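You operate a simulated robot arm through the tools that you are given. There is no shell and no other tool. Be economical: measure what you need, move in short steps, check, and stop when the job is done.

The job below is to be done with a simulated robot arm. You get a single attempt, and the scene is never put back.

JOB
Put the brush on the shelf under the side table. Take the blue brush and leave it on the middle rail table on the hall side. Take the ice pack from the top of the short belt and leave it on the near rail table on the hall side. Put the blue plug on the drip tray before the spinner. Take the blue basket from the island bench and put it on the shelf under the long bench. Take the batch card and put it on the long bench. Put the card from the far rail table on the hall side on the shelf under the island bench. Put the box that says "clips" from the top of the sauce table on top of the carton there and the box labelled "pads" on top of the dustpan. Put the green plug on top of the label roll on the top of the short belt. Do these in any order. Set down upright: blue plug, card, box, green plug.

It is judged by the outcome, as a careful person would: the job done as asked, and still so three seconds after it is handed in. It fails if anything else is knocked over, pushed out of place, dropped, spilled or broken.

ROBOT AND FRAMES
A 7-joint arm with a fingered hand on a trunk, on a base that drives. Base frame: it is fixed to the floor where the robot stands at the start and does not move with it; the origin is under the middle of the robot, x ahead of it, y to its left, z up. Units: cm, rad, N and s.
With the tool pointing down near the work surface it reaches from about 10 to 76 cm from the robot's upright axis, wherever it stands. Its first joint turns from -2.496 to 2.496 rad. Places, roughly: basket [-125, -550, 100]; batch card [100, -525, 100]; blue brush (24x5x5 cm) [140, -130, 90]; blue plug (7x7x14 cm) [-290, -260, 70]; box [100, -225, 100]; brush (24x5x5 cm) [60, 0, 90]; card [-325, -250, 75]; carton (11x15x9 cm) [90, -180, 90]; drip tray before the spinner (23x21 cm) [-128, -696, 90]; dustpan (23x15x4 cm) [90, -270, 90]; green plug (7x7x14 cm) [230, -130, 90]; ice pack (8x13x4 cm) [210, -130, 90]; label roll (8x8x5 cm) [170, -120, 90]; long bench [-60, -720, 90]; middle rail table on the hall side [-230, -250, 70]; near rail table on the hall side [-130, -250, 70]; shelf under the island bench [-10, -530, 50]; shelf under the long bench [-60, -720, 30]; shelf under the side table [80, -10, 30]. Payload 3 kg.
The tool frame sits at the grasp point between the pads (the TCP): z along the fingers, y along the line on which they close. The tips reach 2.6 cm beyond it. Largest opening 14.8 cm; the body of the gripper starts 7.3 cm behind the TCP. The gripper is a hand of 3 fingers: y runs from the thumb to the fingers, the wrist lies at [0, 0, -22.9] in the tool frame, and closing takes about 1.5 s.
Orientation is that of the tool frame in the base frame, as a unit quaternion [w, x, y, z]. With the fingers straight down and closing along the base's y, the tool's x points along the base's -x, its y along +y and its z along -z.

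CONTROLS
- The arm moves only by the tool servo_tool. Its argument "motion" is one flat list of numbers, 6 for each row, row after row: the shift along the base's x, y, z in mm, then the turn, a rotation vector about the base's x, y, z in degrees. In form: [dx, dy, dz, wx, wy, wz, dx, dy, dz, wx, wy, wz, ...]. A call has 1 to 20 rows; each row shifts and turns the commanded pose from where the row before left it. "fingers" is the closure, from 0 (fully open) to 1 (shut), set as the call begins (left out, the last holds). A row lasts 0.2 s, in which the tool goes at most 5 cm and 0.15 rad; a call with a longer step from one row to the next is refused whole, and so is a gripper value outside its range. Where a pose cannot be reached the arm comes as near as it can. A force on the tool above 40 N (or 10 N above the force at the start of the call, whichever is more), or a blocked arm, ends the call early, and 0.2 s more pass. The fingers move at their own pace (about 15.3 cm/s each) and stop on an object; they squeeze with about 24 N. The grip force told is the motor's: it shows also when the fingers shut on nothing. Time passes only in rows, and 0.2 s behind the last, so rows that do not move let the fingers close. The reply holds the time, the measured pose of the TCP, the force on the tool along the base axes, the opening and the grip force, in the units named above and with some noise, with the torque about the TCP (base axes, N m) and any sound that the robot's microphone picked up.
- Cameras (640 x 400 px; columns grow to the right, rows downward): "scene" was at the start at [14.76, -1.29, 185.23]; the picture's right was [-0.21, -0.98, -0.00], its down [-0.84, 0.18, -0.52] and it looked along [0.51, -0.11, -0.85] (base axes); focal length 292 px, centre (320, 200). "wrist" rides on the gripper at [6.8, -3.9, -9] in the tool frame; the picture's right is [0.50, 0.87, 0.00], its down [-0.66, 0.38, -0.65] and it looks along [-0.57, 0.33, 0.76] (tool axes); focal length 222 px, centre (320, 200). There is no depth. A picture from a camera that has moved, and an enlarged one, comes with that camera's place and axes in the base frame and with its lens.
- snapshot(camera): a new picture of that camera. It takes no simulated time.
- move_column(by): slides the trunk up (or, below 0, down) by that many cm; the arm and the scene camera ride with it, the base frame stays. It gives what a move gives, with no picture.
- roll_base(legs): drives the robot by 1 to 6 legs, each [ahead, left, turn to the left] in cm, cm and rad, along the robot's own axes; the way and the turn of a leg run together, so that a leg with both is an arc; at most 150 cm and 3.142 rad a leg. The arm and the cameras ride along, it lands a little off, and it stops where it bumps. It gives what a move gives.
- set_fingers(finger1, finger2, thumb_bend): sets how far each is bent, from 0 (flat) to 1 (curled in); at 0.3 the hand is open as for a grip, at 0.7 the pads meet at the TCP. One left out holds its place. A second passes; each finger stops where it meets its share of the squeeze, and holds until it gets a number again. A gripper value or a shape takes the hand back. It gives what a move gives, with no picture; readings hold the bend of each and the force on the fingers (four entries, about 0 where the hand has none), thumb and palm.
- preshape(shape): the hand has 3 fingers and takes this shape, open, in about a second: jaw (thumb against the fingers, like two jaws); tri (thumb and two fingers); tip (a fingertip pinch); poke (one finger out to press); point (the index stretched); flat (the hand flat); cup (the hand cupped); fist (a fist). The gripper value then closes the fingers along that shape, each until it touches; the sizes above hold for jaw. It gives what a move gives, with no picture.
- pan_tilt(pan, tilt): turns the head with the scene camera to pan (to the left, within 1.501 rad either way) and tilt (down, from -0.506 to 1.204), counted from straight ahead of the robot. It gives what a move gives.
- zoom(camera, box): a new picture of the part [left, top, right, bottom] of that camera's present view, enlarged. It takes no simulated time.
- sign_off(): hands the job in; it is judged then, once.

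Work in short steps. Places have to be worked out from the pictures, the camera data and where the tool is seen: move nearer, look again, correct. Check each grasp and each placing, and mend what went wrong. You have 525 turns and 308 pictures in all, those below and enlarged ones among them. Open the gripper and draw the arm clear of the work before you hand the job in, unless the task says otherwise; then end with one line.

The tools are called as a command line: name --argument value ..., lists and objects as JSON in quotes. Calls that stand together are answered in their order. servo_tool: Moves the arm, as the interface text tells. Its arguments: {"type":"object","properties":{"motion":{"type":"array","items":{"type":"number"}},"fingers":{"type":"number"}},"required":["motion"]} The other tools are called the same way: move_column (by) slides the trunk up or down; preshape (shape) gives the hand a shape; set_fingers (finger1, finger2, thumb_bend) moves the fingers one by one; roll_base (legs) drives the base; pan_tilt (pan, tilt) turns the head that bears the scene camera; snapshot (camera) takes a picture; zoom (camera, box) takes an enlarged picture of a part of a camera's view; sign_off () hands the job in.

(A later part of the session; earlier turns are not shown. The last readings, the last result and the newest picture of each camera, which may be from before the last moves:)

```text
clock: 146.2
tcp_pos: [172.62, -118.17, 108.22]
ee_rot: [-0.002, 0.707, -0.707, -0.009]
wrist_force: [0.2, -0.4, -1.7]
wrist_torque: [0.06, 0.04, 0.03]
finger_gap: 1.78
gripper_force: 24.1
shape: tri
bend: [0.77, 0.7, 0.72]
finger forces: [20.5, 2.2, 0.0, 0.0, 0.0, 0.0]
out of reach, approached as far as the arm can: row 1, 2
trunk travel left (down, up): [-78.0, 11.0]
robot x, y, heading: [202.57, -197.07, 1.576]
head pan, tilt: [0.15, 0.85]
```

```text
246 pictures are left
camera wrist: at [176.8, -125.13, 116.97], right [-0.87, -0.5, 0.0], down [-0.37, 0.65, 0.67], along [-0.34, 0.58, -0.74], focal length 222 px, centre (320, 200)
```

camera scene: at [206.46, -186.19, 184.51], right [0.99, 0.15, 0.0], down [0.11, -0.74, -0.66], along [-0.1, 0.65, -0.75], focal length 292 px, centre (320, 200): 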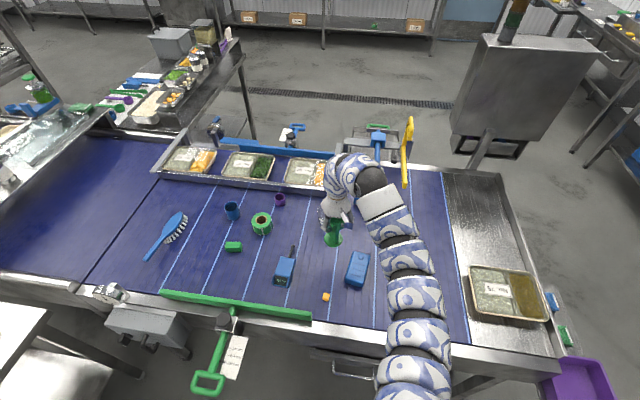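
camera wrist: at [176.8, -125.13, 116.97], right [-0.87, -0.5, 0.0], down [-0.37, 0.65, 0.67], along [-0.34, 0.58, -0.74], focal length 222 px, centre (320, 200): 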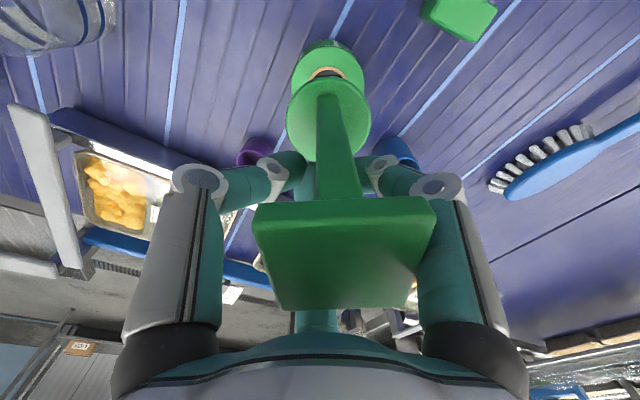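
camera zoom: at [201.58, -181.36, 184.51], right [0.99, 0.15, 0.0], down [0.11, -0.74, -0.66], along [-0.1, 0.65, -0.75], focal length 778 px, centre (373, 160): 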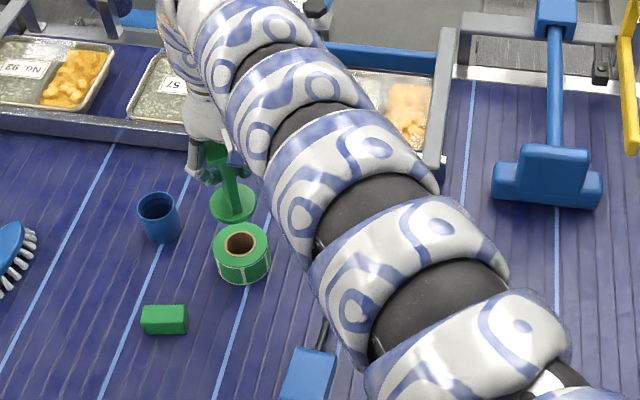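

Triangulating both views: roll top ≈(172.9,-120.4,92.5), flange ≈(172.5,-119.7,101). I correct by 7 mm and descend 6 cm, then look.

servo_tool --motion '[3, -7, 0, 0, 0, 0, 0, 0, -20, 0, 0, 0, 0, 0, -20, 0, 0, 0, 0, 0, -20, 0, 0, 0]'

zoom --camera "scene" --box '[220, 170, 340, 245]'

snapshot --camera "wrist"

```text
clock: 147.2
tcp_pos: [173.51, -119.28, 102.47]
ee_rot: [-0.001, 0.707, -0.707, -0.009]
wrist_force: [-0.2, 0.7, -2.0]
wrist_torque: [0.02, -0.01, -0.01]
finger_gap: 1.8
gripper_force: 23.8
shape: tri
bend: [0.77, 0.7, 0.72]
finger forces: [21.0, 2.8, 0.1, 0.0, 0.1, 0.1]
out of reach, approached as far as the arm can: row 4
trunk travel left (down, up): [-78.0, 11.0]
robot x, y, heading: [202.72, -197.24, 1.572]
head pan, tilt: [0.15, 0.85]
```

```text
5.33 times, centred on (280, 208) of scene
camera zoom: at [201.61, -181.21, 184.5], right [0.99, 0.15, 0.0], down [0.11, -0.74, -0.66], along [-0.1, 0.65, -0.75], focal length 1557 px, centre (533, 160)
```

zoom: 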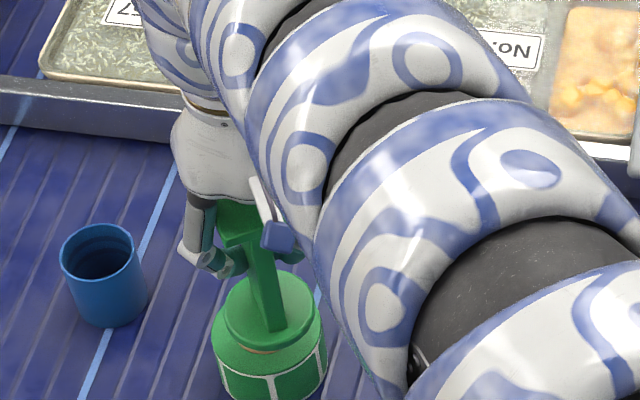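

```text
244 pictures are left
camera wrist: at [177.58, -126.15, 111.22], right [-0.87, -0.5, 0.0], down [-0.37, 0.64, 0.67], along [-0.34, 0.58, -0.74], focal length 222 px, centre (320, 200)
```

wrist: 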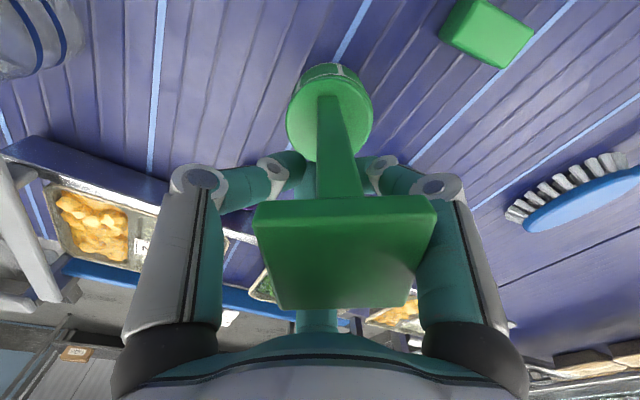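

Aligned over the roll. Since the arm is at its reach limit, I lower with the trunk instead: 2 cm.

move_column --by -2

zoom --camera "scene" --box '[220, 170, 340, 245]'

snapshot --camera "wrist"

```text
clock: 147.8
tcp_pos: [173.34, -119.41, 100.54]
ee_rot: [0.0, 0.708, -0.706, -0.009]
wrist_force: [0.0, -0.4, -2.0]
wrist_torque: [0.01, 0.0, 0.01]
finger_gap: 1.78
gripper_force: 24.3
shape: tri
bend: [0.77, 0.7, 0.72]
finger forces: [21.0, 2.9, 0.1, 0.0, 0.0, 0.0]
trunk travel left (down, up): [-76.0, 13.0]
robot x, y, heading: [202.64, -197.24, 1.57]
head pan, tilt: [0.15, 0.85]
```

```text
5.33 times, centred on (280, 208) of scene
camera zoom: at [201.56, -181.36, 182.51], right [0.99, 0.15, 0.0], down [0.11, -0.74, -0.66], along [-0.1, 0.65, -0.75], focal length 1557 px, centre (533, 160)
```

zoom: 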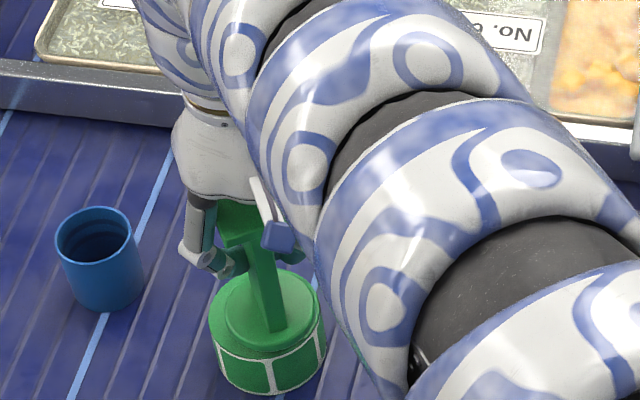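

```text
242 pictures are left
camera wrist: at [177.54, -126.26, 109.27], right [-0.87, -0.5, 0.0], down [-0.37, 0.65, 0.67], along [-0.34, 0.58, -0.74], focal length 222 px, centre (320, 200)
```

wrist: 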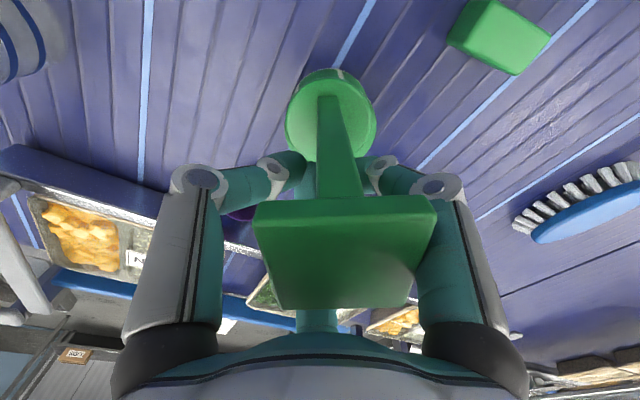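

Nearly touching and concentric. I lower 0.7 cm.

move_column --by -0.7

zoom --camera "scene" --box '[220, 170, 340, 245]'

```text
clock: 148.4
tcp_pos: [173.51, -119.25, 99.71]
ee_rot: [-0.001, 0.707, -0.707, -0.01]
wrist_force: [-0.1, 0.0, -2.1]
wrist_torque: [0.0, 0.0, -0.01]
finger_gap: 1.8
gripper_force: 24.1
shape: tri
bend: [0.77, 0.7, 0.72]
finger forces: [21.1, 2.9, 0.0, 0.0, 0.1, 0.0]
trunk travel left (down, up): [-75.3, 13.7]
robot x, y, heading: [202.74, -197.26, 1.575]
head pan, tilt: [0.15, 0.85]
```

```text
5.33 times, centred on (280, 208) of scene
camera zoom: at [201.57, -181.31, 181.81], right [0.99, 0.15, 0.0], down [0.11, -0.74, -0.66], along [-0.1, 0.65, -0.75], focal length 1557 px, centre (533, 160)
```

zoom: 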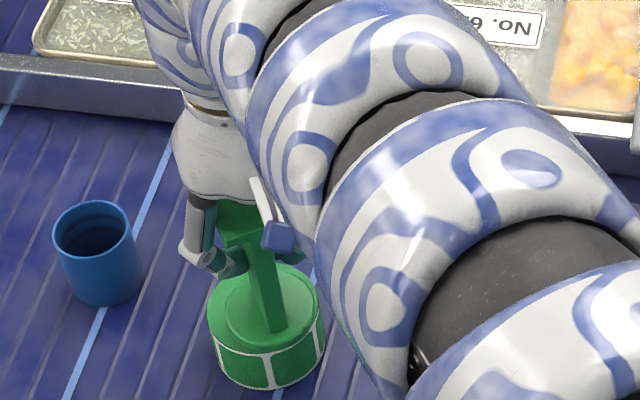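

Expected contact at TCP≈99.1. I lower a further 0.5.

move_column --by -0.5

move_column --by -0.3

```text
clock: 148.9
tcp_pos: [173.47, -119.32, 99.29]
ee_rot: [0.0, 0.708, -0.707, -0.009]
wrist_force: [0.1, 0.2, -2.5]
wrist_torque: [0.04, 0.03, -0.02]
finger_gap: 1.75
gripper_force: 24.0
shape: tri
bend: [0.77, 0.7, 0.72]
finger forces: [21.1, 2.7, 0.1, 0.0, 0.1, 0.1]
trunk travel left (down, up): [-74.8, 14.2]
robot x, y, heading: [202.96, -196.94, 1.575]
head pan, tilt: [0.15, 0.85]
```

```text
clock: 149.5
tcp_pos: [173.44, -119.3, 99.07]
ee_rot: [-0.002, 0.708, -0.707, -0.009]
wrist_force: [-0.3, 0.6, 5.8]
wrist_torque: [-0.2, 0.02, -0.03]
finger_gap: 1.78
gripper_force: 23.6
shape: tri
bend: [0.77, 0.7, 0.72]
finger forces: [21.9, 3.7, 0.0, 0.0, 0.0, 0.0]
trunk travel left (down, up): [-74.5, 14.5]
robot x, y, heading: [202.94, -197.38, 1.572]
head pan, tilt: [0.15, 0.85]
```

Contact (force rose 8 N). I open gently.

servo_tool --motion '[0, 0, 0, 0, 0, 0, 0, 0, 0, 0, 0, 0]' --fingers 0.8

servo_tool --motion '[0, 0, 0, 0, 0, 0, 0, 0, 0, 0, 0, 0, 0, 0, 0, 0, 0, 0]' --fingers 0.3

snapshot --camera "wrist"

zoom --camera "scene" --box '[220, 170, 340, 245]'

```text
clock: 150.1
tcp_pos: [173.4, -119.34, 99.01]
ee_rot: [-0.002, 0.707, -0.707, -0.009]
wrist_force: [0.0, 0.9, 0.0]
wrist_torque: [-0.01, -0.01, 0.01]
finger_gap: 2.93
gripper_force: 0.0
shape: tri
bend: [0.75, 0.75, 0.7]
finger forces: [0.0, 0.0, 0.0, 0.1, 0.0, 0.0]
trunk travel left (down, up): [-74.5, 14.5]
robot x, y, heading: [202.41, -197.57, 1.573]
head pan, tilt: [0.15, 0.85]
```

```text
clock: 150.9
tcp_pos: [173.47, -119.43, 98.9]
ee_rot: [0.0, 0.708, -0.706, -0.009]
wrist_force: [0.1, 0.3, -0.5]
wrist_torque: [0.0, 0.01, 0.0]
finger_gap: 10.31
gripper_force: 0.0
shape: tri
bend: [0.28, 0.28, 0.74]
finger forces: [0.1, 0.0, 0.1, 0.1, 0.0, 0.1]
trunk travel left (down, up): [-74.5, 14.5]
robot x, y, heading: [202.75, -197.36, 1.573]
head pan, tilt: [0.15, 0.85]
```

```text
240 pictures are left
camera wrist: at [177.56, -126.24, 107.76], right [-0.87, -0.5, 0.0], down [-0.37, 0.65, 0.67], along [-0.34, 0.58, -0.74], focal length 222 px, centre (320, 200)
```

wrist: 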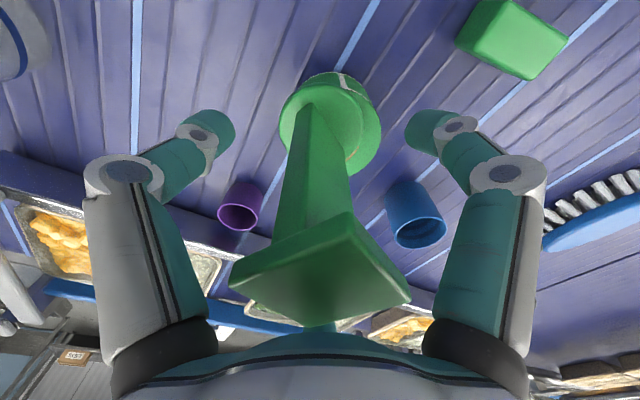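

```text
5.33 times, centred on (280, 208) of scene
camera zoom: at [201.57, -181.32, 181.01], right [0.99, 0.15, 0.0], down [0.11, -0.74, -0.66], along [-0.1, 0.65, -0.75], focal length 1557 px, centre (533, 160)
```

zoom: 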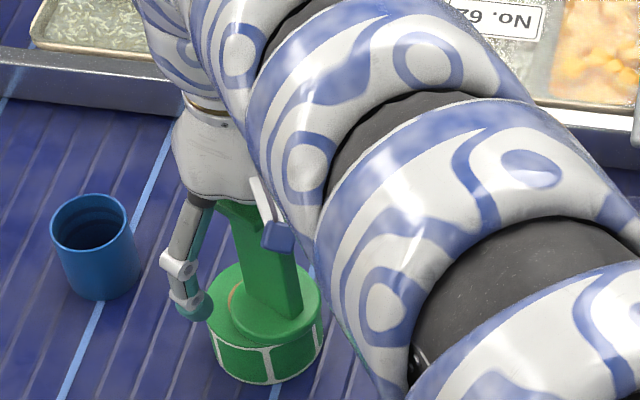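

The plug stands on the roll. I raise straight up with the trunk and check.

move_column --by 14

servo_tool --motion '[25, -30, 0, 0, 0, 0, 25, -30, 0, 0, 0, 0, 30, -30, 0, 0, 0, 0, 30, -30, 0, 0, 0, 0]'

zoom --camera "scene" --box '[180, 140, 420, 290]'

```text
clock: 152.5
tcp_pos: [173.44, -119.4, 112.97]
ee_rot: [-0.001, 0.708, -0.706, -0.009]
wrist_force: [1.1, 0.5, 0.0]
wrist_torque: [0.0, -0.01, 0.0]
finger_gap: 10.33
gripper_force: 0.1
shape: tri
bend: [0.28, 0.28, 0.74]
finger forces: [0.1, 0.0, 0.0, 0.0, 0.0, 0.0]
trunk travel left (down, up): [-88.5, 0.5]
robot x, y, heading: [203.01, -197.06, 1.568]
head pan, tilt: [0.15, 0.85]
```

```text
clock: 153.5
tcp_pos: [183.19, -129.66, 111.0]
ee_rot: [0.0, -0.706, 0.709, 0.008]
wrist_force: [-0.6, -1.4, -1.0]
wrist_torque: [0.23, -0.11, 0.01]
finger_gap: 10.35
gripper_force: 0.0
shape: tri
bend: [0.28, 0.28, 0.74]
finger forces: [0.1, 0.0, 0.1, 0.0, 0.0, 0.1]
out of reach, approached as far as the arm can: row 4
trunk travel left (down, up): [-88.5, 0.5]
robot x, y, heading: [202.89, -196.9, 1.573]
head pan, tilt: [0.15, 0.85]
```

```text
2.67 times, centred on (300, 215) of scene
camera zoom: at [201.76, -181.17, 194.98], right [0.99, 0.15, 0.0], down [0.11, -0.74, -0.66], along [-0.1, 0.65, -0.75], focal length 778 px, centre (373, 160)
```

zoom: 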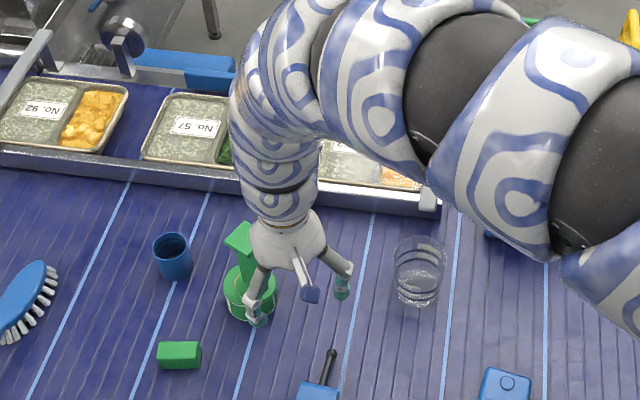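

The torque reading is odd; I check it with a still row and a close zoom.

servo_tool --motion '[0, 0, 0, 0, 0, 0]'

zoom --camera "scene" --box '[240, 200, 360, 275]'

snapshot --camera "wrist"

```text
clock: 153.9
tcp_pos: [183.39, -129.62, 110.94]
ee_rot: [0.0, 0.707, -0.707, -0.008]
wrist_force: [1.0, -0.4, -0.4]
wrist_torque: [0.02, 0.0, 0.01]
finger_gap: 10.33
gripper_force: 0.1
shape: tri
bend: [0.28, 0.28, 0.74]
finger forces: [0.1, 0.0, 0.1, 0.0, 0.0, 0.0]
trunk travel left (down, up): [-88.5, 0.5]
robot x, y, heading: [202.85, -197.16, 1.569]
head pan, tilt: [0.15, 0.85]
```

```text
5.33 times, centred on (300, 238) of scene
camera zoom: at [201.73, -181.2, 195.0], right [0.99, 0.15, 0.0], down [0.11, -0.74, -0.66], along [-0.1, 0.65, -0.75], focal length 1557 px, centre (427, 0)
```

zoom: 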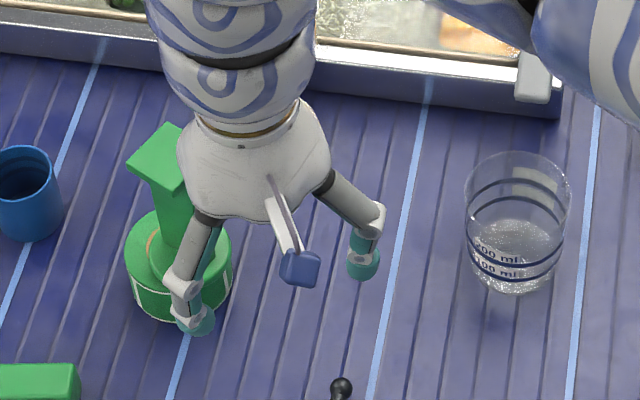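

```text
236 pictures are left
camera wrist: at [187.42, -136.62, 119.77], right [-0.87, -0.5, 0.0], down [-0.37, 0.65, 0.67], along [-0.34, 0.58, -0.75], focal length 222 px, centre (320, 200)
```

wrist: 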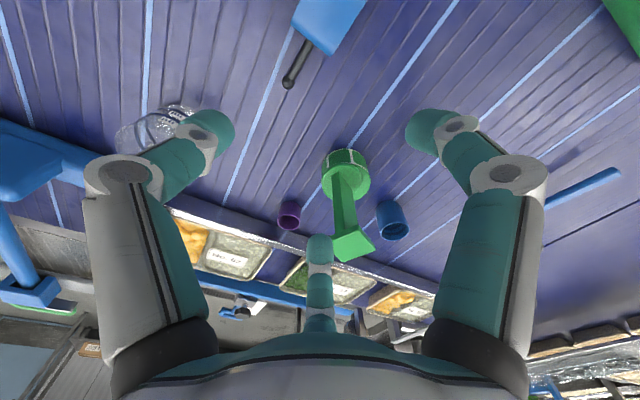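

Plug is fine. Next the ice pack at ≈(212,-132), long axis ~13° clockwise from y. I switch to jaw and move above it with a -13° yaw.

preshape --shape "jaw"

servo_tool --motion '[36, -5, 0, 0, 0, -4, 36, -5, 0, 0, 0, -4, 36, -5, 0, 0, 0, -5, 36, -4, 0, 0, 0, 0, 36, -4, 0, 0, 0, 0, 36, 0, 0, 0, 0, 0, 36, 0, -10, 0, 0, 0, 34, 0, -20, 0, 0, 0]' --fingers 0.05

snapshot --camera "wrist"

snapshot --camera "scene"

```text
clock: 154.8
tcp_pos: [183.23, -129.8, 110.98]
ee_rot: [-0.001, 0.708, -0.706, -0.008]
wrist_force: [0.2, 0.3, 0.1]
wrist_torque: [0.02, -0.04, -0.06]
finger_gap: 14.79
gripper_force: 0.1
shape: jaw
bend: [0.3, 0.3, 0.3]
finger forces: [0.0, 0.0, 0.1, 0.1, 0.1, 0.1]
trunk travel left (down, up): [-88.5, 0.5]
robot x, y, heading: [202.35, -196.96, 1.572]
head pan, tilt: [0.15, 0.85]
```

```text
clock: 156.6
tcp_pos: [208.98, -124.96, 104.9]
ee_rot: [0.002, -0.624, 0.782, 0.008]
wrist_force: [-0.2, 0.7, -0.7]
wrist_torque: [-0.01, 0.0, 0.02]
finger_gap: 14.09
gripper_force: 0.0
shape: jaw
bend: [0.27, 0.27, 0.29]
finger forces: [0.0, 0.0, 0.0, 0.1, 0.1, 0.0]
out of reach, approached as far as the arm can: row 1, 2, 3, 4, 5, 6, 7
trunk travel left (down, up): [-88.5, 0.5]
robot x, y, heading: [202.77, -197.26, 1.569]
head pan, tilt: [0.15, 0.85]
```

```text
235 pictures are left
camera wrist: at [211.45, -132.66, 113.86], right [-0.96, -0.29, 0.0], down [-0.22, 0.71, 0.67], along [-0.2, 0.64, -0.75], focal length 222 px, centre (320, 200)
```

wrist: 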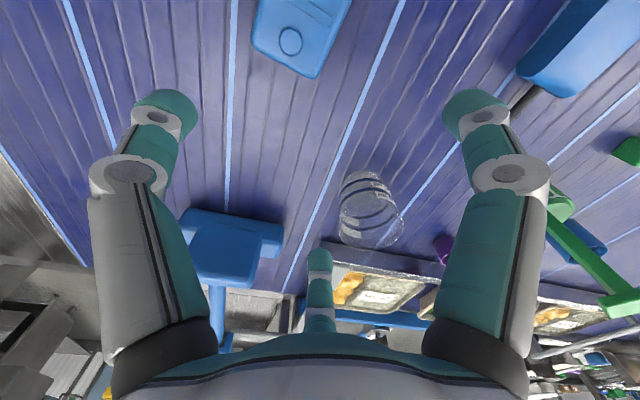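

```text
234 pictures are left
camera scene: at [201.7, -181.29, 195.01], right [0.99, 0.15, 0.0], down [0.11, -0.74, -0.66], along [-0.1, 0.65, -0.75], focal length 292 px, centre (320, 200)
```

scene: 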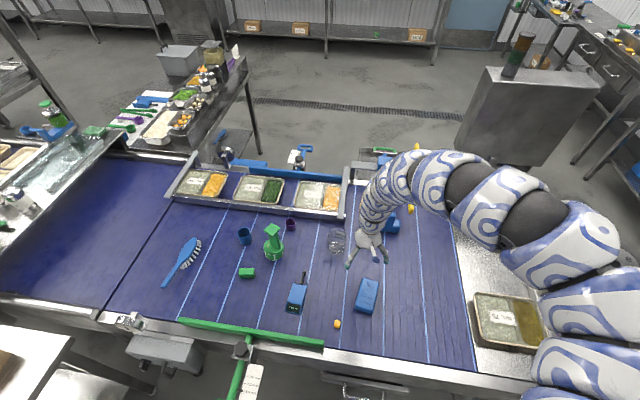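

I step back over the ice pack centre (≈(211.7,-134.5)) and lower.

servo_tool --motion '[9, -32, -10, 0, 0, 0, 9, -32, -20, 0, 0, 0, 9, -31, -20, 0, 0, 0]'

snapshot --camera "wrist"

zoom --camera "scene" --box '[270, 210, 470, 335]'

```text
clock: 157.4
tcp_pos: [208.98, -125.08, 105.13]
ee_rot: [0.002, -0.623, 0.782, 0.008]
wrist_force: [-0.7, -0.3, -0.5]
wrist_torque: [-0.01, 0.01, -0.01]
finger_gap: 14.08
gripper_force: 0.1
shape: jaw
bend: [0.27, 0.27, 0.29]
finger forces: [0.1, 0.0, 0.0, 0.0, 0.0, 0.0]
out of reach, approached as far as the arm can: row 1, 2, 3
trunk travel left (down, up): [-88.5, 0.5]
robot x, y, heading: [202.75, -197.4, 1.574]
head pan, tilt: [0.15, 0.85]
```

```text
233 pictures are left
camera wrist: at [211.41, -132.65, 113.88], right [-0.96, -0.29, 0.0], down [-0.22, 0.71, 0.67], along [-0.2, 0.64, -0.75], focal length 222 px, centre (320, 200)
```

wrist: 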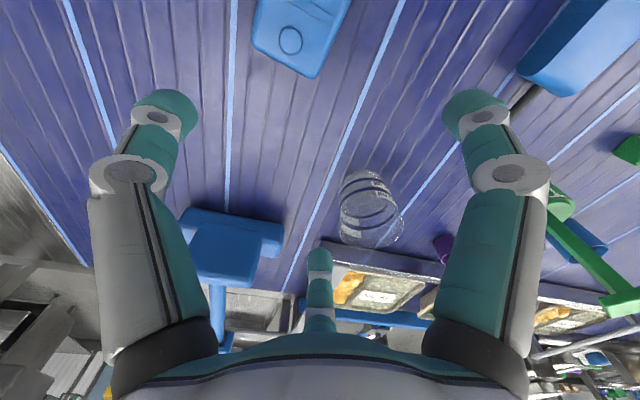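

```text
3.20 times, centred on (370, 272) of scene
camera zoom: at [201.63, -181.31, 195.01], right [0.99, 0.15, 0.0], down [0.11, -0.74, -0.66], along [-0.1, 0.65, -0.75], focal length 934 px, centre (160, -32)
```

zoom: 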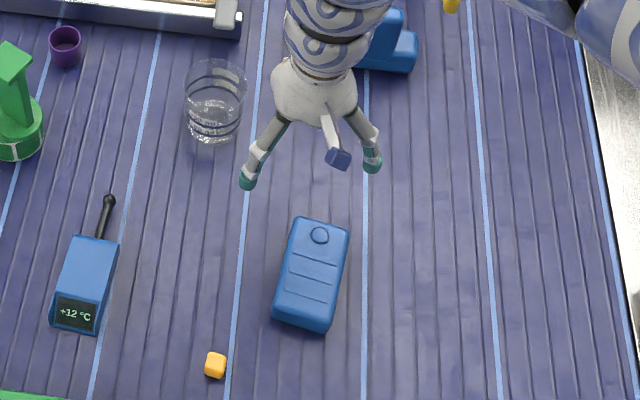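

The arm is stuck at a joint limit with the trunk so high. I lower the trunk 5 and retry a pure -y move.

move_column --by -5

servo_tool --motion '[0, -20, 0, 0, 0, 0, 0, -20, 0, 0, 0, 0]'

```text
clock: 158.3
tcp_pos: [208.96, -125.02, 100.04]
ee_rot: [0.003, -0.623, 0.782, 0.008]
wrist_force: [-0.1, 0.1, -1.1]
wrist_torque: [0.0, -0.02, 0.01]
finger_gap: 14.06
gripper_force: 0.1
shape: jaw
bend: [0.27, 0.27, 0.29]
finger forces: [0.0, 0.0, 0.0, 0.0, 0.0, 0.0]
trunk travel left (down, up): [-83.5, 5.5]
robot x, y, heading: [202.84, -197.47, 1.571]
head pan, tilt: [0.15, 0.85]
```

```text
clock: 158.9
tcp_pos: [208.82, -125.08, 100.06]
ee_rot: [0.002, -0.623, 0.782, 0.008]
wrist_force: [-0.2, -0.4, 0.7]
wrist_torque: [0.0, 0.04, -0.01]
finger_gap: 14.09
gripper_force: 0.1
shape: jaw
bend: [0.27, 0.27, 0.29]
finger forces: [0.1, 0.1, 0.0, 0.1, 0.0, 0.0]
out of reach, approached as far as the arm can: row 1, 2
trunk travel left (down, up): [-83.5, 5.5]
robot x, y, heading: [202.98, -197.02, 1.571]
head pan, tilt: [0.15, 0.85]
```

Still stuck; I test a yaw back, which may free the limited joint.

servo_tool --motion '[0, 0, 0, 0, 0, 5]'

servo_tool --motion '[0, -20, 0, 0, 0, 0]'

servo_tool --motion '[15, 0, 0, 0, 0, 0]'

```text
clock: 159.3
tcp_pos: [208.84, -125.02, 99.99]
ee_rot: [0.003, -0.656, 0.755, 0.008]
wrist_force: [0.3, -0.4, -0.1]
wrist_torque: [0.04, 0.0, 0.01]
finger_gap: 14.07
gripper_force: 0.0
shape: jaw
bend: [0.27, 0.27, 0.29]
finger forces: [0.1, 0.1, 0.0, 0.0, 0.1, 0.0]
trunk travel left (down, up): [-83.5, 5.5]
robot x, y, heading: [202.5, -197.11, 1.572]
head pan, tilt: [0.15, 0.85]
```

```text
clock: 159.8
tcp_pos: [208.86, -125.21, 99.92]
ee_rot: [0.001, -0.657, 0.754, 0.008]
wrist_force: [0.7, -0.2, -1.0]
wrist_torque: [0.01, 0.01, 0.01]
finger_gap: 14.1
gripper_force: 0.0
shape: jaw
bend: [0.27, 0.27, 0.29]
finger forces: [0.1, 0.0, 0.0, 0.0, 0.0, 0.1]
out of reach, approached as far as the arm can: row 1
trunk travel left (down, up): [-83.5, 5.5]
robot x, y, heading: [202.74, -196.83, 1.567]
head pan, tilt: [0.15, 0.85]
```

```text
clock: 160.2
tcp_pos: [210.36, -124.96, 99.79]
ee_rot: [0.0, -0.657, 0.754, 0.007]
wrist_force: [-0.3, 0.2, 0.2]
wrist_torque: [-0.01, 0.02, -0.02]
finger_gap: 14.08
gripper_force: 0.0
shape: jaw
bend: [0.27, 0.27, 0.29]
finger forces: [0.0, 0.1, 0.0, 0.1, 0.0, 0.0]
out of reach, approached as far as the arm can: row 1
trunk travel left (down, up): [-83.5, 5.5]
robot x, y, heading: [202.78, -197.13, 1.567]
head pan, tilt: [0.15, 0.85]
```

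Simplest: keep the arm and move the base back 9.5 and right 1.5.

roll_base --legs '[[-9.5, -1.5, 0]]'

servo_tool --motion '[0, 0, -15, 0, 0, -2]'

snapshot --camera "wrist"

zoom --camera "scene" --box '[270, 180, 470, 305]'

```text
clock: 161.3
tcp_pos: [211.82, -134.81, 99.92]
ee_rot: [0.001, -0.656, 0.755, 0.008]
wrist_force: [0.3, -1.2, 0.3]
wrist_torque: [0.02, 0.01, -0.01]
finger_gap: 14.07
gripper_force: 0.0
shape: jaw
bend: [0.27, 0.27, 0.29]
finger forces: [0.0, 0.0, 0.0, 0.0, 0.0, 0.1]
trunk travel left (down, up): [-83.5, 5.5]
robot x, y, heading: [204.18, -206.94, 1.567]
head pan, tilt: [0.15, 0.85]
```

```text
clock: 161.7
tcp_pos: [211.74, -134.7, 98.24]
ee_rot: [0.001, -0.643, 0.766, 0.007]
wrist_force: [0.9, 0.2, 0.7]
wrist_torque: [0.0, 0.01, 0.01]
finger_gap: 14.08
gripper_force: 0.0
shape: jaw
bend: [0.27, 0.27, 0.29]
finger forces: [0.1, 0.0, 0.1, 0.1, 0.1, 0.1]
trunk travel left (down, up): [-83.5, 5.5]
robot x, y, heading: [204.09, -207.11, 1.569]
head pan, tilt: [0.15, 0.85]
```

```text
231 pictures are left
camera wrist: at [214.5, -142.08, 107.03], right [-0.94, -0.34, 0.0], down [-0.25, 0.7, 0.66], along [-0.23, 0.62, -0.75], focal length 222 px, centre (320, 200)
```

wrist: 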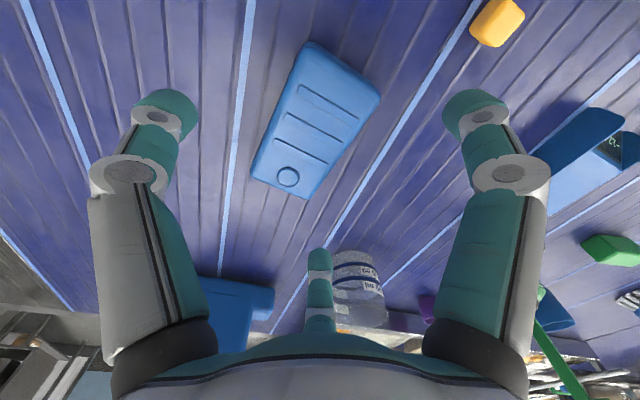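

```text
3.20 times, centred on (370, 242) of scene
camera zoom: at [203.12, -190.94, 190.01], right [0.99, 0.15, 0.0], down [0.11, -0.74, -0.66], along [-0.1, 0.65, -0.75], focal length 934 px, centre (160, 64)
```

zoom: 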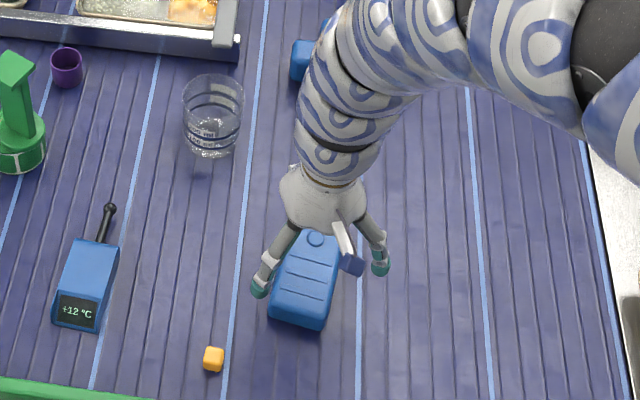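

Pack centre ≈(212.4,-135.5). I correct and descend to z≈91.

servo_tool --motion '[6, -8, -20, 0, 0, 0, 0, 0, -25, 0, 0, 0, 0, 0, -20, 0, 0, 0, 0, 0, -8, 0, 0, 0]'

snapshot --camera "wrist"

```text
clock: 162.7
tcp_pos: [212.55, -135.38, 90.94]
ee_rot: [0.002, -0.644, 0.765, 0.008]
wrist_force: [-6.4, -4.1, 19.6]
wrist_torque: [1.61, 0.92, 0.8]
finger_gap: 14.12
gripper_force: 0.0
shape: jaw
bend: [0.27, 0.14, 0.29]
finger forces: [0.1, 20.6, 0.0, 0.1, 0.1, 0.1]
trunk travel left (down, up): [-83.5, 5.5]
robot x, y, heading: [204.41, -206.85, 1.573]
head pan, tilt: [0.15, 0.85]
```

```text
229 pictures are left
camera wrist: at [215.36, -142.95, 99.72], right [-0.94, -0.34, 0.0], down [-0.26, 0.7, 0.67], along [-0.23, 0.62, -0.75], focal length 222 px, centre (320, 200)
```

wrist: 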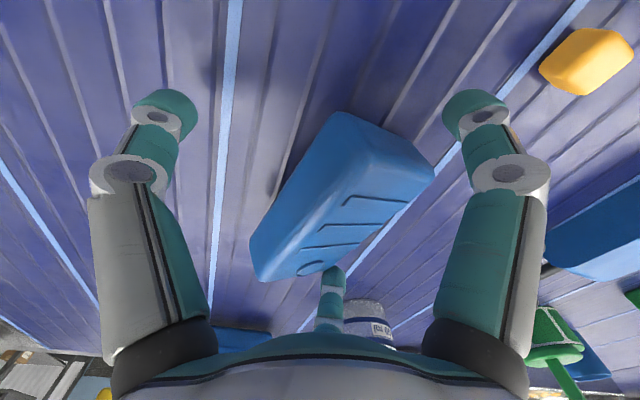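

Finger 2 is pressing on the pack; I raise 4 cm and re-look.

servo_tool --motion '[0, 0, 20, 0, 0, 0, 0, 0, 25, 0, 0, 0]'

snapshot --camera "wrist"

zoom --camera "scene" --box '[270, 180, 470, 305]'

```text
clock: 163.3
tcp_pos: [212.29, -135.6, 95.3]
ee_rot: [0.001, -0.644, 0.765, 0.008]
wrist_force: [0.6, 0.7, 0.2]
wrist_torque: [-0.01, -0.02, 0.0]
finger_gap: 14.1
gripper_force: 0.0
shape: jaw
bend: [0.27, 0.27, 0.29]
finger forces: [0.0, 0.0, 0.0, 0.0, 0.0, 0.0]
trunk travel left (down, up): [-83.5, 5.5]
robot x, y, heading: [204.09, -206.76, 1.571]
head pan, tilt: [0.15, 0.85]
```

```text
228 pictures are left
camera wrist: at [215.23, -143.09, 104.18], right [-0.94, -0.34, 0.0], down [-0.25, 0.7, 0.66], along [-0.23, 0.62, -0.75], focal length 222 px, centre (320, 200)
```

wrist: 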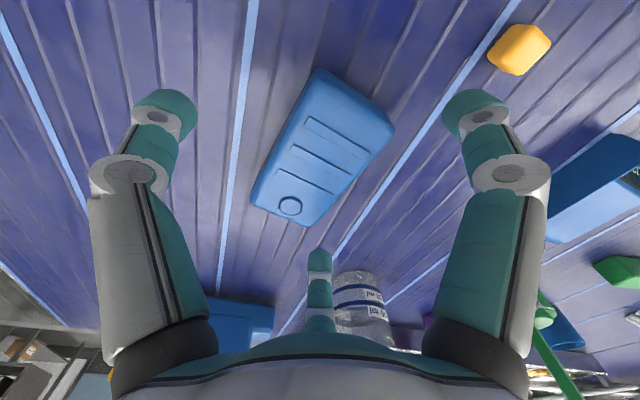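

```text
3.20 times, centred on (370, 242) of scene
camera zoom: at [203.11, -191.04, 190.01], right [0.99, 0.15, 0.0], down [0.11, -0.74, -0.66], along [-0.1, 0.65, -0.75], focal length 934 px, centre (160, 64)
```

zoom: 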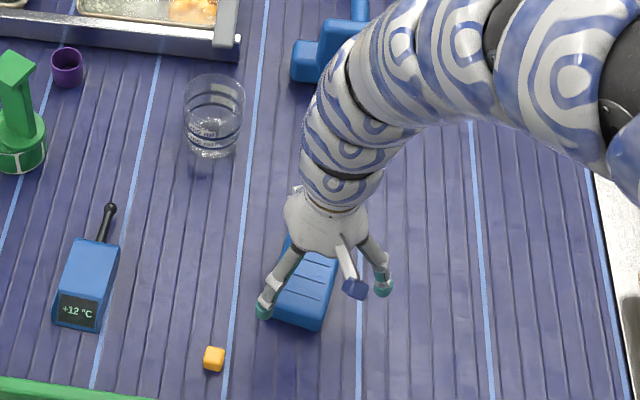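

The fingers spread at 120°, so gripping the 8-cm width hits the corners. I rotate the tool +90° so the thumb meets the pack's far end and the fingers its long sides.

servo_tool --motion '[0, 0, 15, 0, 0, 8.2, 0, 0, 10, 0, 0, 8.2, 0, 0, 0, 0, 0, 8.2, 0, 0, 0, 0, 0, 8.2, 0, 0, 0, 0, 0, 8.2, 0, 0, 0, 0, 0, 8.2, 0, 0, 0, 0, 0, 8.2, 0, 0, 0, 0, 0, 8.2, 0, 0, 0, 0, 0, 8.2, 0, 0, 0, 0, 0, 8.2, 5, 9, 0, 0, 0, 8]' --fingers 0

snapshot --camera "wrist"

zoom --camera "scene" --box '[270, 180, 470, 305]'

```text
clock: 165.7
tcp_pos: [212.9, -134.52, 97.93]
ee_rot: [0.005, 0.996, -0.087, -0.005]
wrist_force: [0.3, 0.0, -0.5]
wrist_torque: [-0.01, -0.01, -0.02]
finger_gap: 14.77
gripper_force: 0.0
shape: jaw
bend: [0.3, 0.3, 0.3]
finger forces: [0.0, 0.0, 0.1, 0.0, 0.0, 0.0]
trunk travel left (down, up): [-83.5, 5.5]
robot x, y, heading: [204.12, -206.54, 1.572]
head pan, tilt: [0.15, 0.85]
```

```text
226 pictures are left
camera wrist: at [220.51, -131.73, 106.68], right [0.34, -0.94, 0.0], down [-0.7, -0.25, 0.66], along [-0.62, -0.23, -0.75], focal length 222 px, centre (320, 200)
```

wrist: 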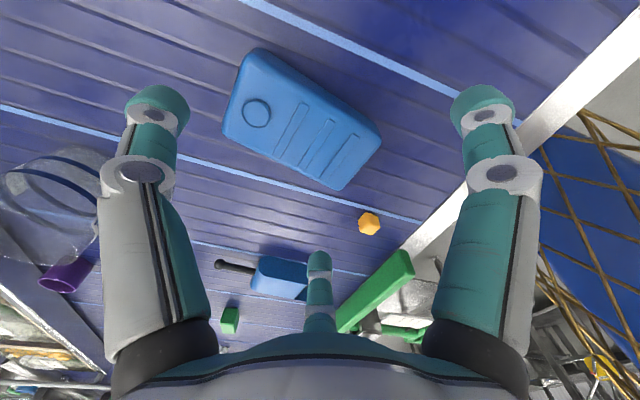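

```text
3.20 times, centred on (370, 242) of scene
camera zoom: at [203.21, -190.92, 190.01], right [0.99, 0.15, 0.0], down [0.11, -0.74, -0.66], along [-0.1, 0.65, -0.75], focal length 934 px, centre (160, 64)
```

zoom: 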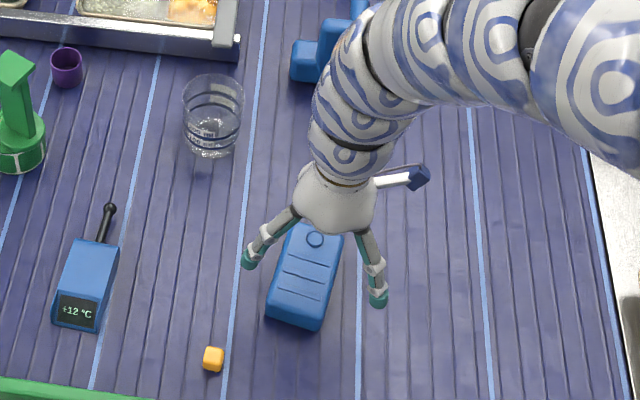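

Consistent solution: pack top z≈87.7, centre ≈(212.4,-133.6). I shift +2.6 in y and descend toward z≈87.5.

servo_tool --motion '[-3, 26, 0, 0, 0, 0, 0, 0, -30, 0, 0, 0, 0, 0, -30, 0, 0, 0, 0, 0, -25, 0, 0, 0, 0, 0, -15, 0, 0, 0]'

snapshot --camera "wrist"

zoom --camera "scene" --box '[270, 180, 470, 305]'

```text
clock: 167.1
tcp_pos: [212.39, -131.99, 88.44]
ee_rot: [0.0, 0.996, -0.087, -0.006]
wrist_force: [-1.6, -7.0, 31.1]
wrist_torque: [0.95, -0.94, -0.19]
finger_gap: 14.76
gripper_force: 0.1
shape: jaw
bend: [0.28, 0.3, 0.28]
finger forces: [10.1, 1.0, 0.1, 0.1, 19.7, 0.1]
trunk travel left (down, up): [-83.5, 5.5]
robot x, y, heading: [204.23, -206.8, 1.572]
head pan, tilt: [0.15, 0.85]
stopped in row 5: the force on the tool passed its limit at 47 N (the readings are from after the stop); the commanded pose is now the measured one
```

```text
224 pictures are left
camera wrist: at [219.97, -129.35, 97.23], right [0.34, -0.94, 0.0], down [-0.7, -0.26, 0.66], along [-0.62, -0.22, -0.75], focal length 222 px, centre (320, 200)
```

wrist: 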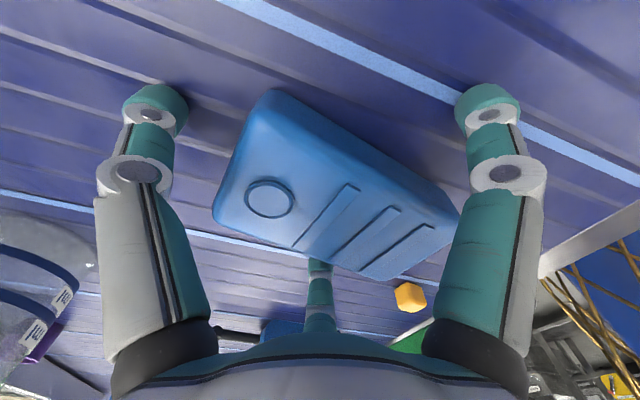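

```text
3.20 times, centred on (370, 242) of scene
camera zoom: at [203.14, -191.41, 190.09], right [0.99, 0.15, 0.0], down [0.11, -0.74, -0.66], along [-0.1, 0.65, -0.75], focal length 934 px, centre (160, 64)
```

zoom: 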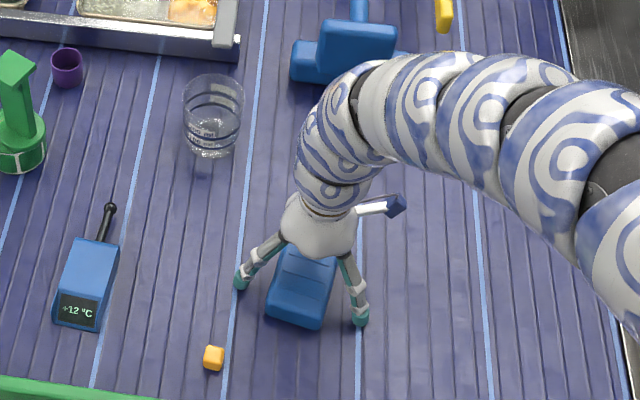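

Fingertips touch the belt at TCP z≈88.4. I raise 7 mm and close on the pack.

servo_tool --motion '[0, 0, 8, 0, 0, 0]'

servo_tool --motion '[0, 0, 0, 0, 0, 0, 0, 0, 0, 0, 0, 0, 0, 0, 0, 0, 0, 0, 0, 0, 0, 0, 0, 0, 0, 0, 0, 0, 0, 0]' --fingers 1

snapshot --camera "wrist"

zoom --camera "scene" --box '[270, 180, 470, 305]'

```text
clock: 167.5
tcp_pos: [212.56, -131.95, 88.75]
ee_rot: [0.004, 0.996, -0.087, -0.005]
wrist_force: [-0.3, -0.3, 0.3]
wrist_torque: [-0.01, 0.03, -0.03]
finger_gap: 14.78
gripper_force: 0.1
shape: jaw
bend: [0.3, 0.3, 0.3]
finger forces: [0.0, 0.0, 0.0, 0.0, 0.0, 0.0]
trunk travel left (down, up): [-83.5, 5.5]
robot x, y, heading: [204.11, -206.8, 1.573]
head pan, tilt: [0.15, 0.85]
```

```text
clock: 168.7
tcp_pos: [212.53, -131.92, 88.81]
ee_rot: [0.003, 0.996, -0.086, -0.006]
wrist_force: [-0.5, 0.8, -0.6]
wrist_torque: [0.04, -0.03, 0.03]
finger_gap: 8.03
gripper_force: 23.7
shape: jaw
bend: [0.37, 0.35, 0.7]
finger forces: [19.4, 18.7, 0.1, 0.0, 21.7, 0.1]
trunk travel left (down, up): [-83.5, 5.5]
robot x, y, heading: [204.05, -207.04, 1.573]
head pan, tilt: [0.15, 0.85]
```

```text
222 pictures are left
camera wrist: at [220.01, -129.24, 97.63], right [0.34, -0.94, 0.0], down [-0.7, -0.26, 0.66], along [-0.62, -0.23, -0.75], focal length 222 px, centre (320, 200)
```

wrist: 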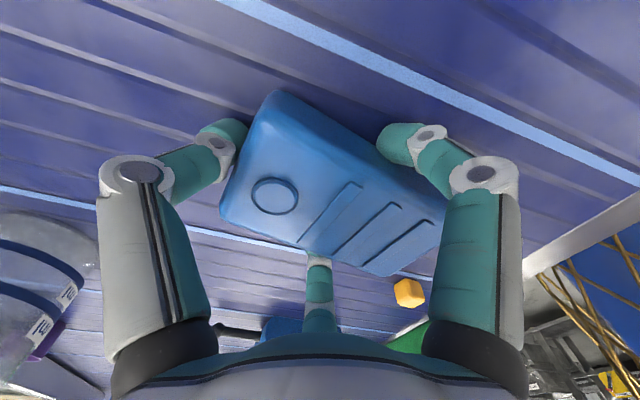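

```text
3.20 times, centred on (370, 242) of scene
camera zoom: at [203.11, -190.92, 190.01], right [0.99, 0.15, 0.0], down [0.11, -0.74, -0.66], along [-0.1, 0.65, -0.75], focal length 934 px, centre (160, 64)
```

zoom: 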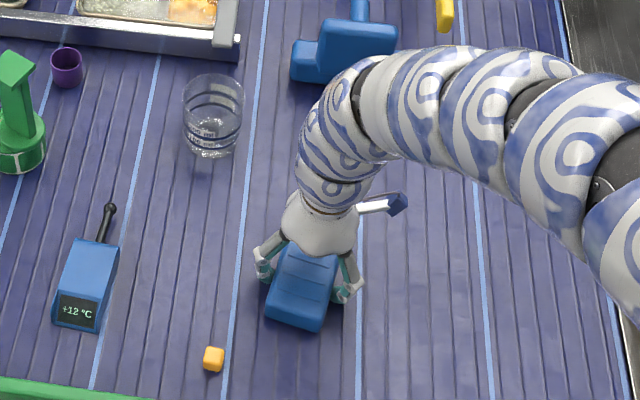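

Excellent three-point grip (all ~20 N). I lift and check.

servo_tool --motion '[0, 0, 20, 0, 0, 0, 0, 0, 35, 0, 0, 0, 0, 0, 35, 0, 0, 0]'

snapshot --camera "wrist"

```text
clock: 169.5
tcp_pos: [212.29, -131.85, 97.87]
ee_rot: [0.002, 0.996, -0.086, -0.007]
wrist_force: [-1.1, -0.1, -3.1]
wrist_torque: [0.06, -0.02, 0.0]
finger_gap: 7.99
gripper_force: 23.8
shape: jaw
bend: [0.37, 0.35, 0.7]
finger forces: [19.6, 19.0, 0.0, 0.0, 21.6, 0.0]
trunk travel left (down, up): [-83.5, 5.5]
robot x, y, heading: [204.45, -206.91, 1.571]
head pan, tilt: [0.15, 0.85]
```

```text
220 pictures are left
camera wrist: at [219.84, -129.15, 106.72], right [0.34, -0.94, 0.0], down [-0.7, -0.26, 0.66], along [-0.62, -0.23, -0.75], focal length 222 px, centre (320, 200)
```

wrist: 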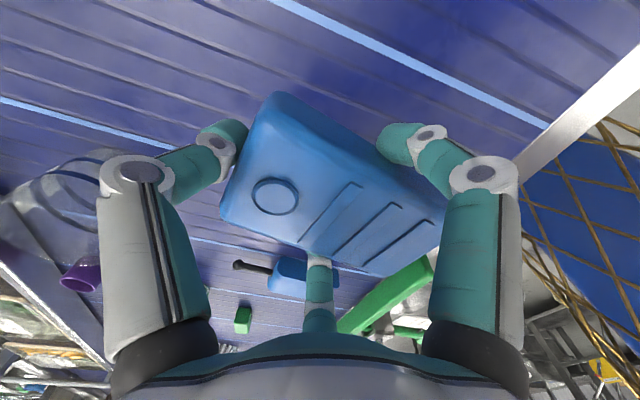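

Held firmly. I raise the trunk, back off from the belt 60 cm, and look around for the route to the rail tables.

move_column --by 5

roll_base --legs '[[-60, 0, 0]]'

pan_tilt --pan 1.45 --tilt 0.4

snapshot --camera "scene"

```text
clock: 170.4
tcp_pos: [212.56, -131.86, 102.82]
ee_rot: [0.003, 0.996, -0.086, -0.007]
wrist_force: [0.0, 0.6, -3.2]
wrist_torque: [0.06, -0.02, 0.0]
finger_gap: 7.97
gripper_force: 24.6
shape: jaw
bend: [0.37, 0.35, 0.7]
finger forces: [19.5, 18.8, 0.0, 0.0, 21.6, 0.0]
trunk travel left (down, up): [-88.5, 0.5]
robot x, y, heading: [204.3, -206.82, 1.571]
head pan, tilt: [0.15, 0.85]
```

```text
clock: 173.8
tcp_pos: [211.62, -191.62, 102.73]
ee_rot: [0.002, 0.997, -0.078, -0.007]
wrist_force: [-0.2, -0.6, -3.4]
wrist_torque: [0.02, 0.0, -0.01]
finger_gap: 7.97
gripper_force: 24.5
shape: jaw
bend: [0.37, 0.35, 0.7]
finger forces: [19.5, 18.9, 0.0, 0.1, 21.4, 0.0]
trunk travel left (down, up): [-88.5, 0.5]
robot x, y, heading: [204.53, -267.1, 1.594]
head pan, tilt: [0.15, 0.85]
```

```text
clock: 175.3
tcp_pos: [211.68, -191.66, 102.83]
ee_rot: [0.004, 0.997, -0.077, -0.006]
wrist_force: [0.3, -0.4, -3.4]
wrist_torque: [0.01, -0.08, 0.02]
finger_gap: 7.95
gripper_force: 23.4
shape: jaw
bend: [0.37, 0.35, 0.7]
finger forces: [19.6, 19.0, 0.0, 0.0, 21.5, 0.0]
trunk travel left (down, up): [-88.5, 0.5]
robot x, y, heading: [204.35, -266.68, 1.588]
head pan, tilt: [1.45, 0.4]
```

```text
219 pictures are left
camera scene: at [195.54, -257.62, 198.92], right [0.1, 0.99, 0.0], down [0.39, -0.04, -0.92], along [-0.92, 0.09, -0.39], focal length 292 px, centre (320, 200)
```

scene: 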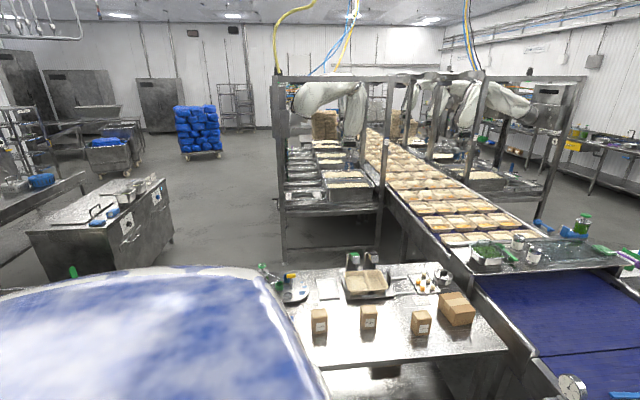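

I zoom on the sauce table boxes for later, then drive: back, turn left to face -x.

zoom --camera "scene" --box '[260, 240, 500, 390]'

roll_base --legs '[[-80, 0, 0], [0, 0, 1.553]]'

pan_tilt --pan 0 --tilt 0.45

snapshot --camera "scene"

```text
2.67 times, centred on (380, 315) of scene
camera zoom: at [195.54, -257.62, 198.92], right [0.1, 0.99, 0.0], down [0.39, -0.04, -0.92], along [-0.92, 0.09, -0.39], focal length 778 px, centre (160, -107)
```

zoom: 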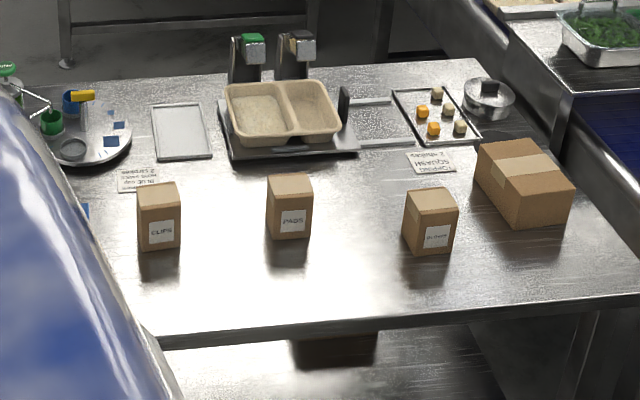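

```text
clock: 183.4
tcp_pos: [131.46, -339.46, 102.89]
ee_rot: [0.006, 0.764, 0.646, -0.002]
wrist_force: [-0.4, 0.0, -3.7]
wrist_torque: [0.03, 0.04, 0.0]
finger_gap: 7.94
gripper_force: 24.1
shape: jaw
bend: [0.37, 0.35, 0.7]
finger forces: [19.4, 18.8, 0.1, 0.0, 21.2, 0.0]
trunk travel left (down, up): [-88.5, 0.5]
robot x, y, heading: [206.45, -346.82, -3.135]
head pan, tilt: [1.45, 0.4]
```

```text
clock: 184.9
tcp_pos: [131.43, -339.53, 102.79]
ee_rot: [0.007, 0.764, 0.646, -0.002]
wrist_force: [0.5, -0.5, -3.6]
wrist_torque: [0.02, 0.04, -0.03]
finger_gap: 7.95
gripper_force: 24.0
shape: jaw
bend: [0.37, 0.35, 0.7]
finger forces: [19.4, 18.8, 0.0, 0.1, 21.1, 0.1]
trunk travel left (down, up): [-88.5, 0.5]
robot x, y, heading: [206.33, -347.2, -3.134]
head pan, tilt: [0.0, 0.45]
```

```text
217 pictures are left
camera scene: at [189.35, -347.15, 198.45], right [-0.01, 1.0, 0.0], down [0.44, 0.0, -0.9], along [-0.9, -0.01, -0.44], focal length 292 px, centre (320, 200)
```

scene: 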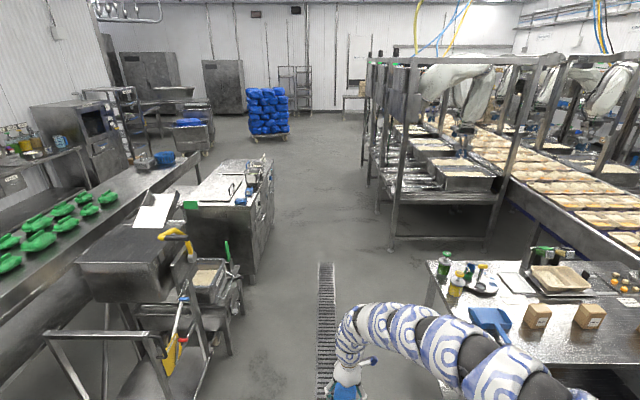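

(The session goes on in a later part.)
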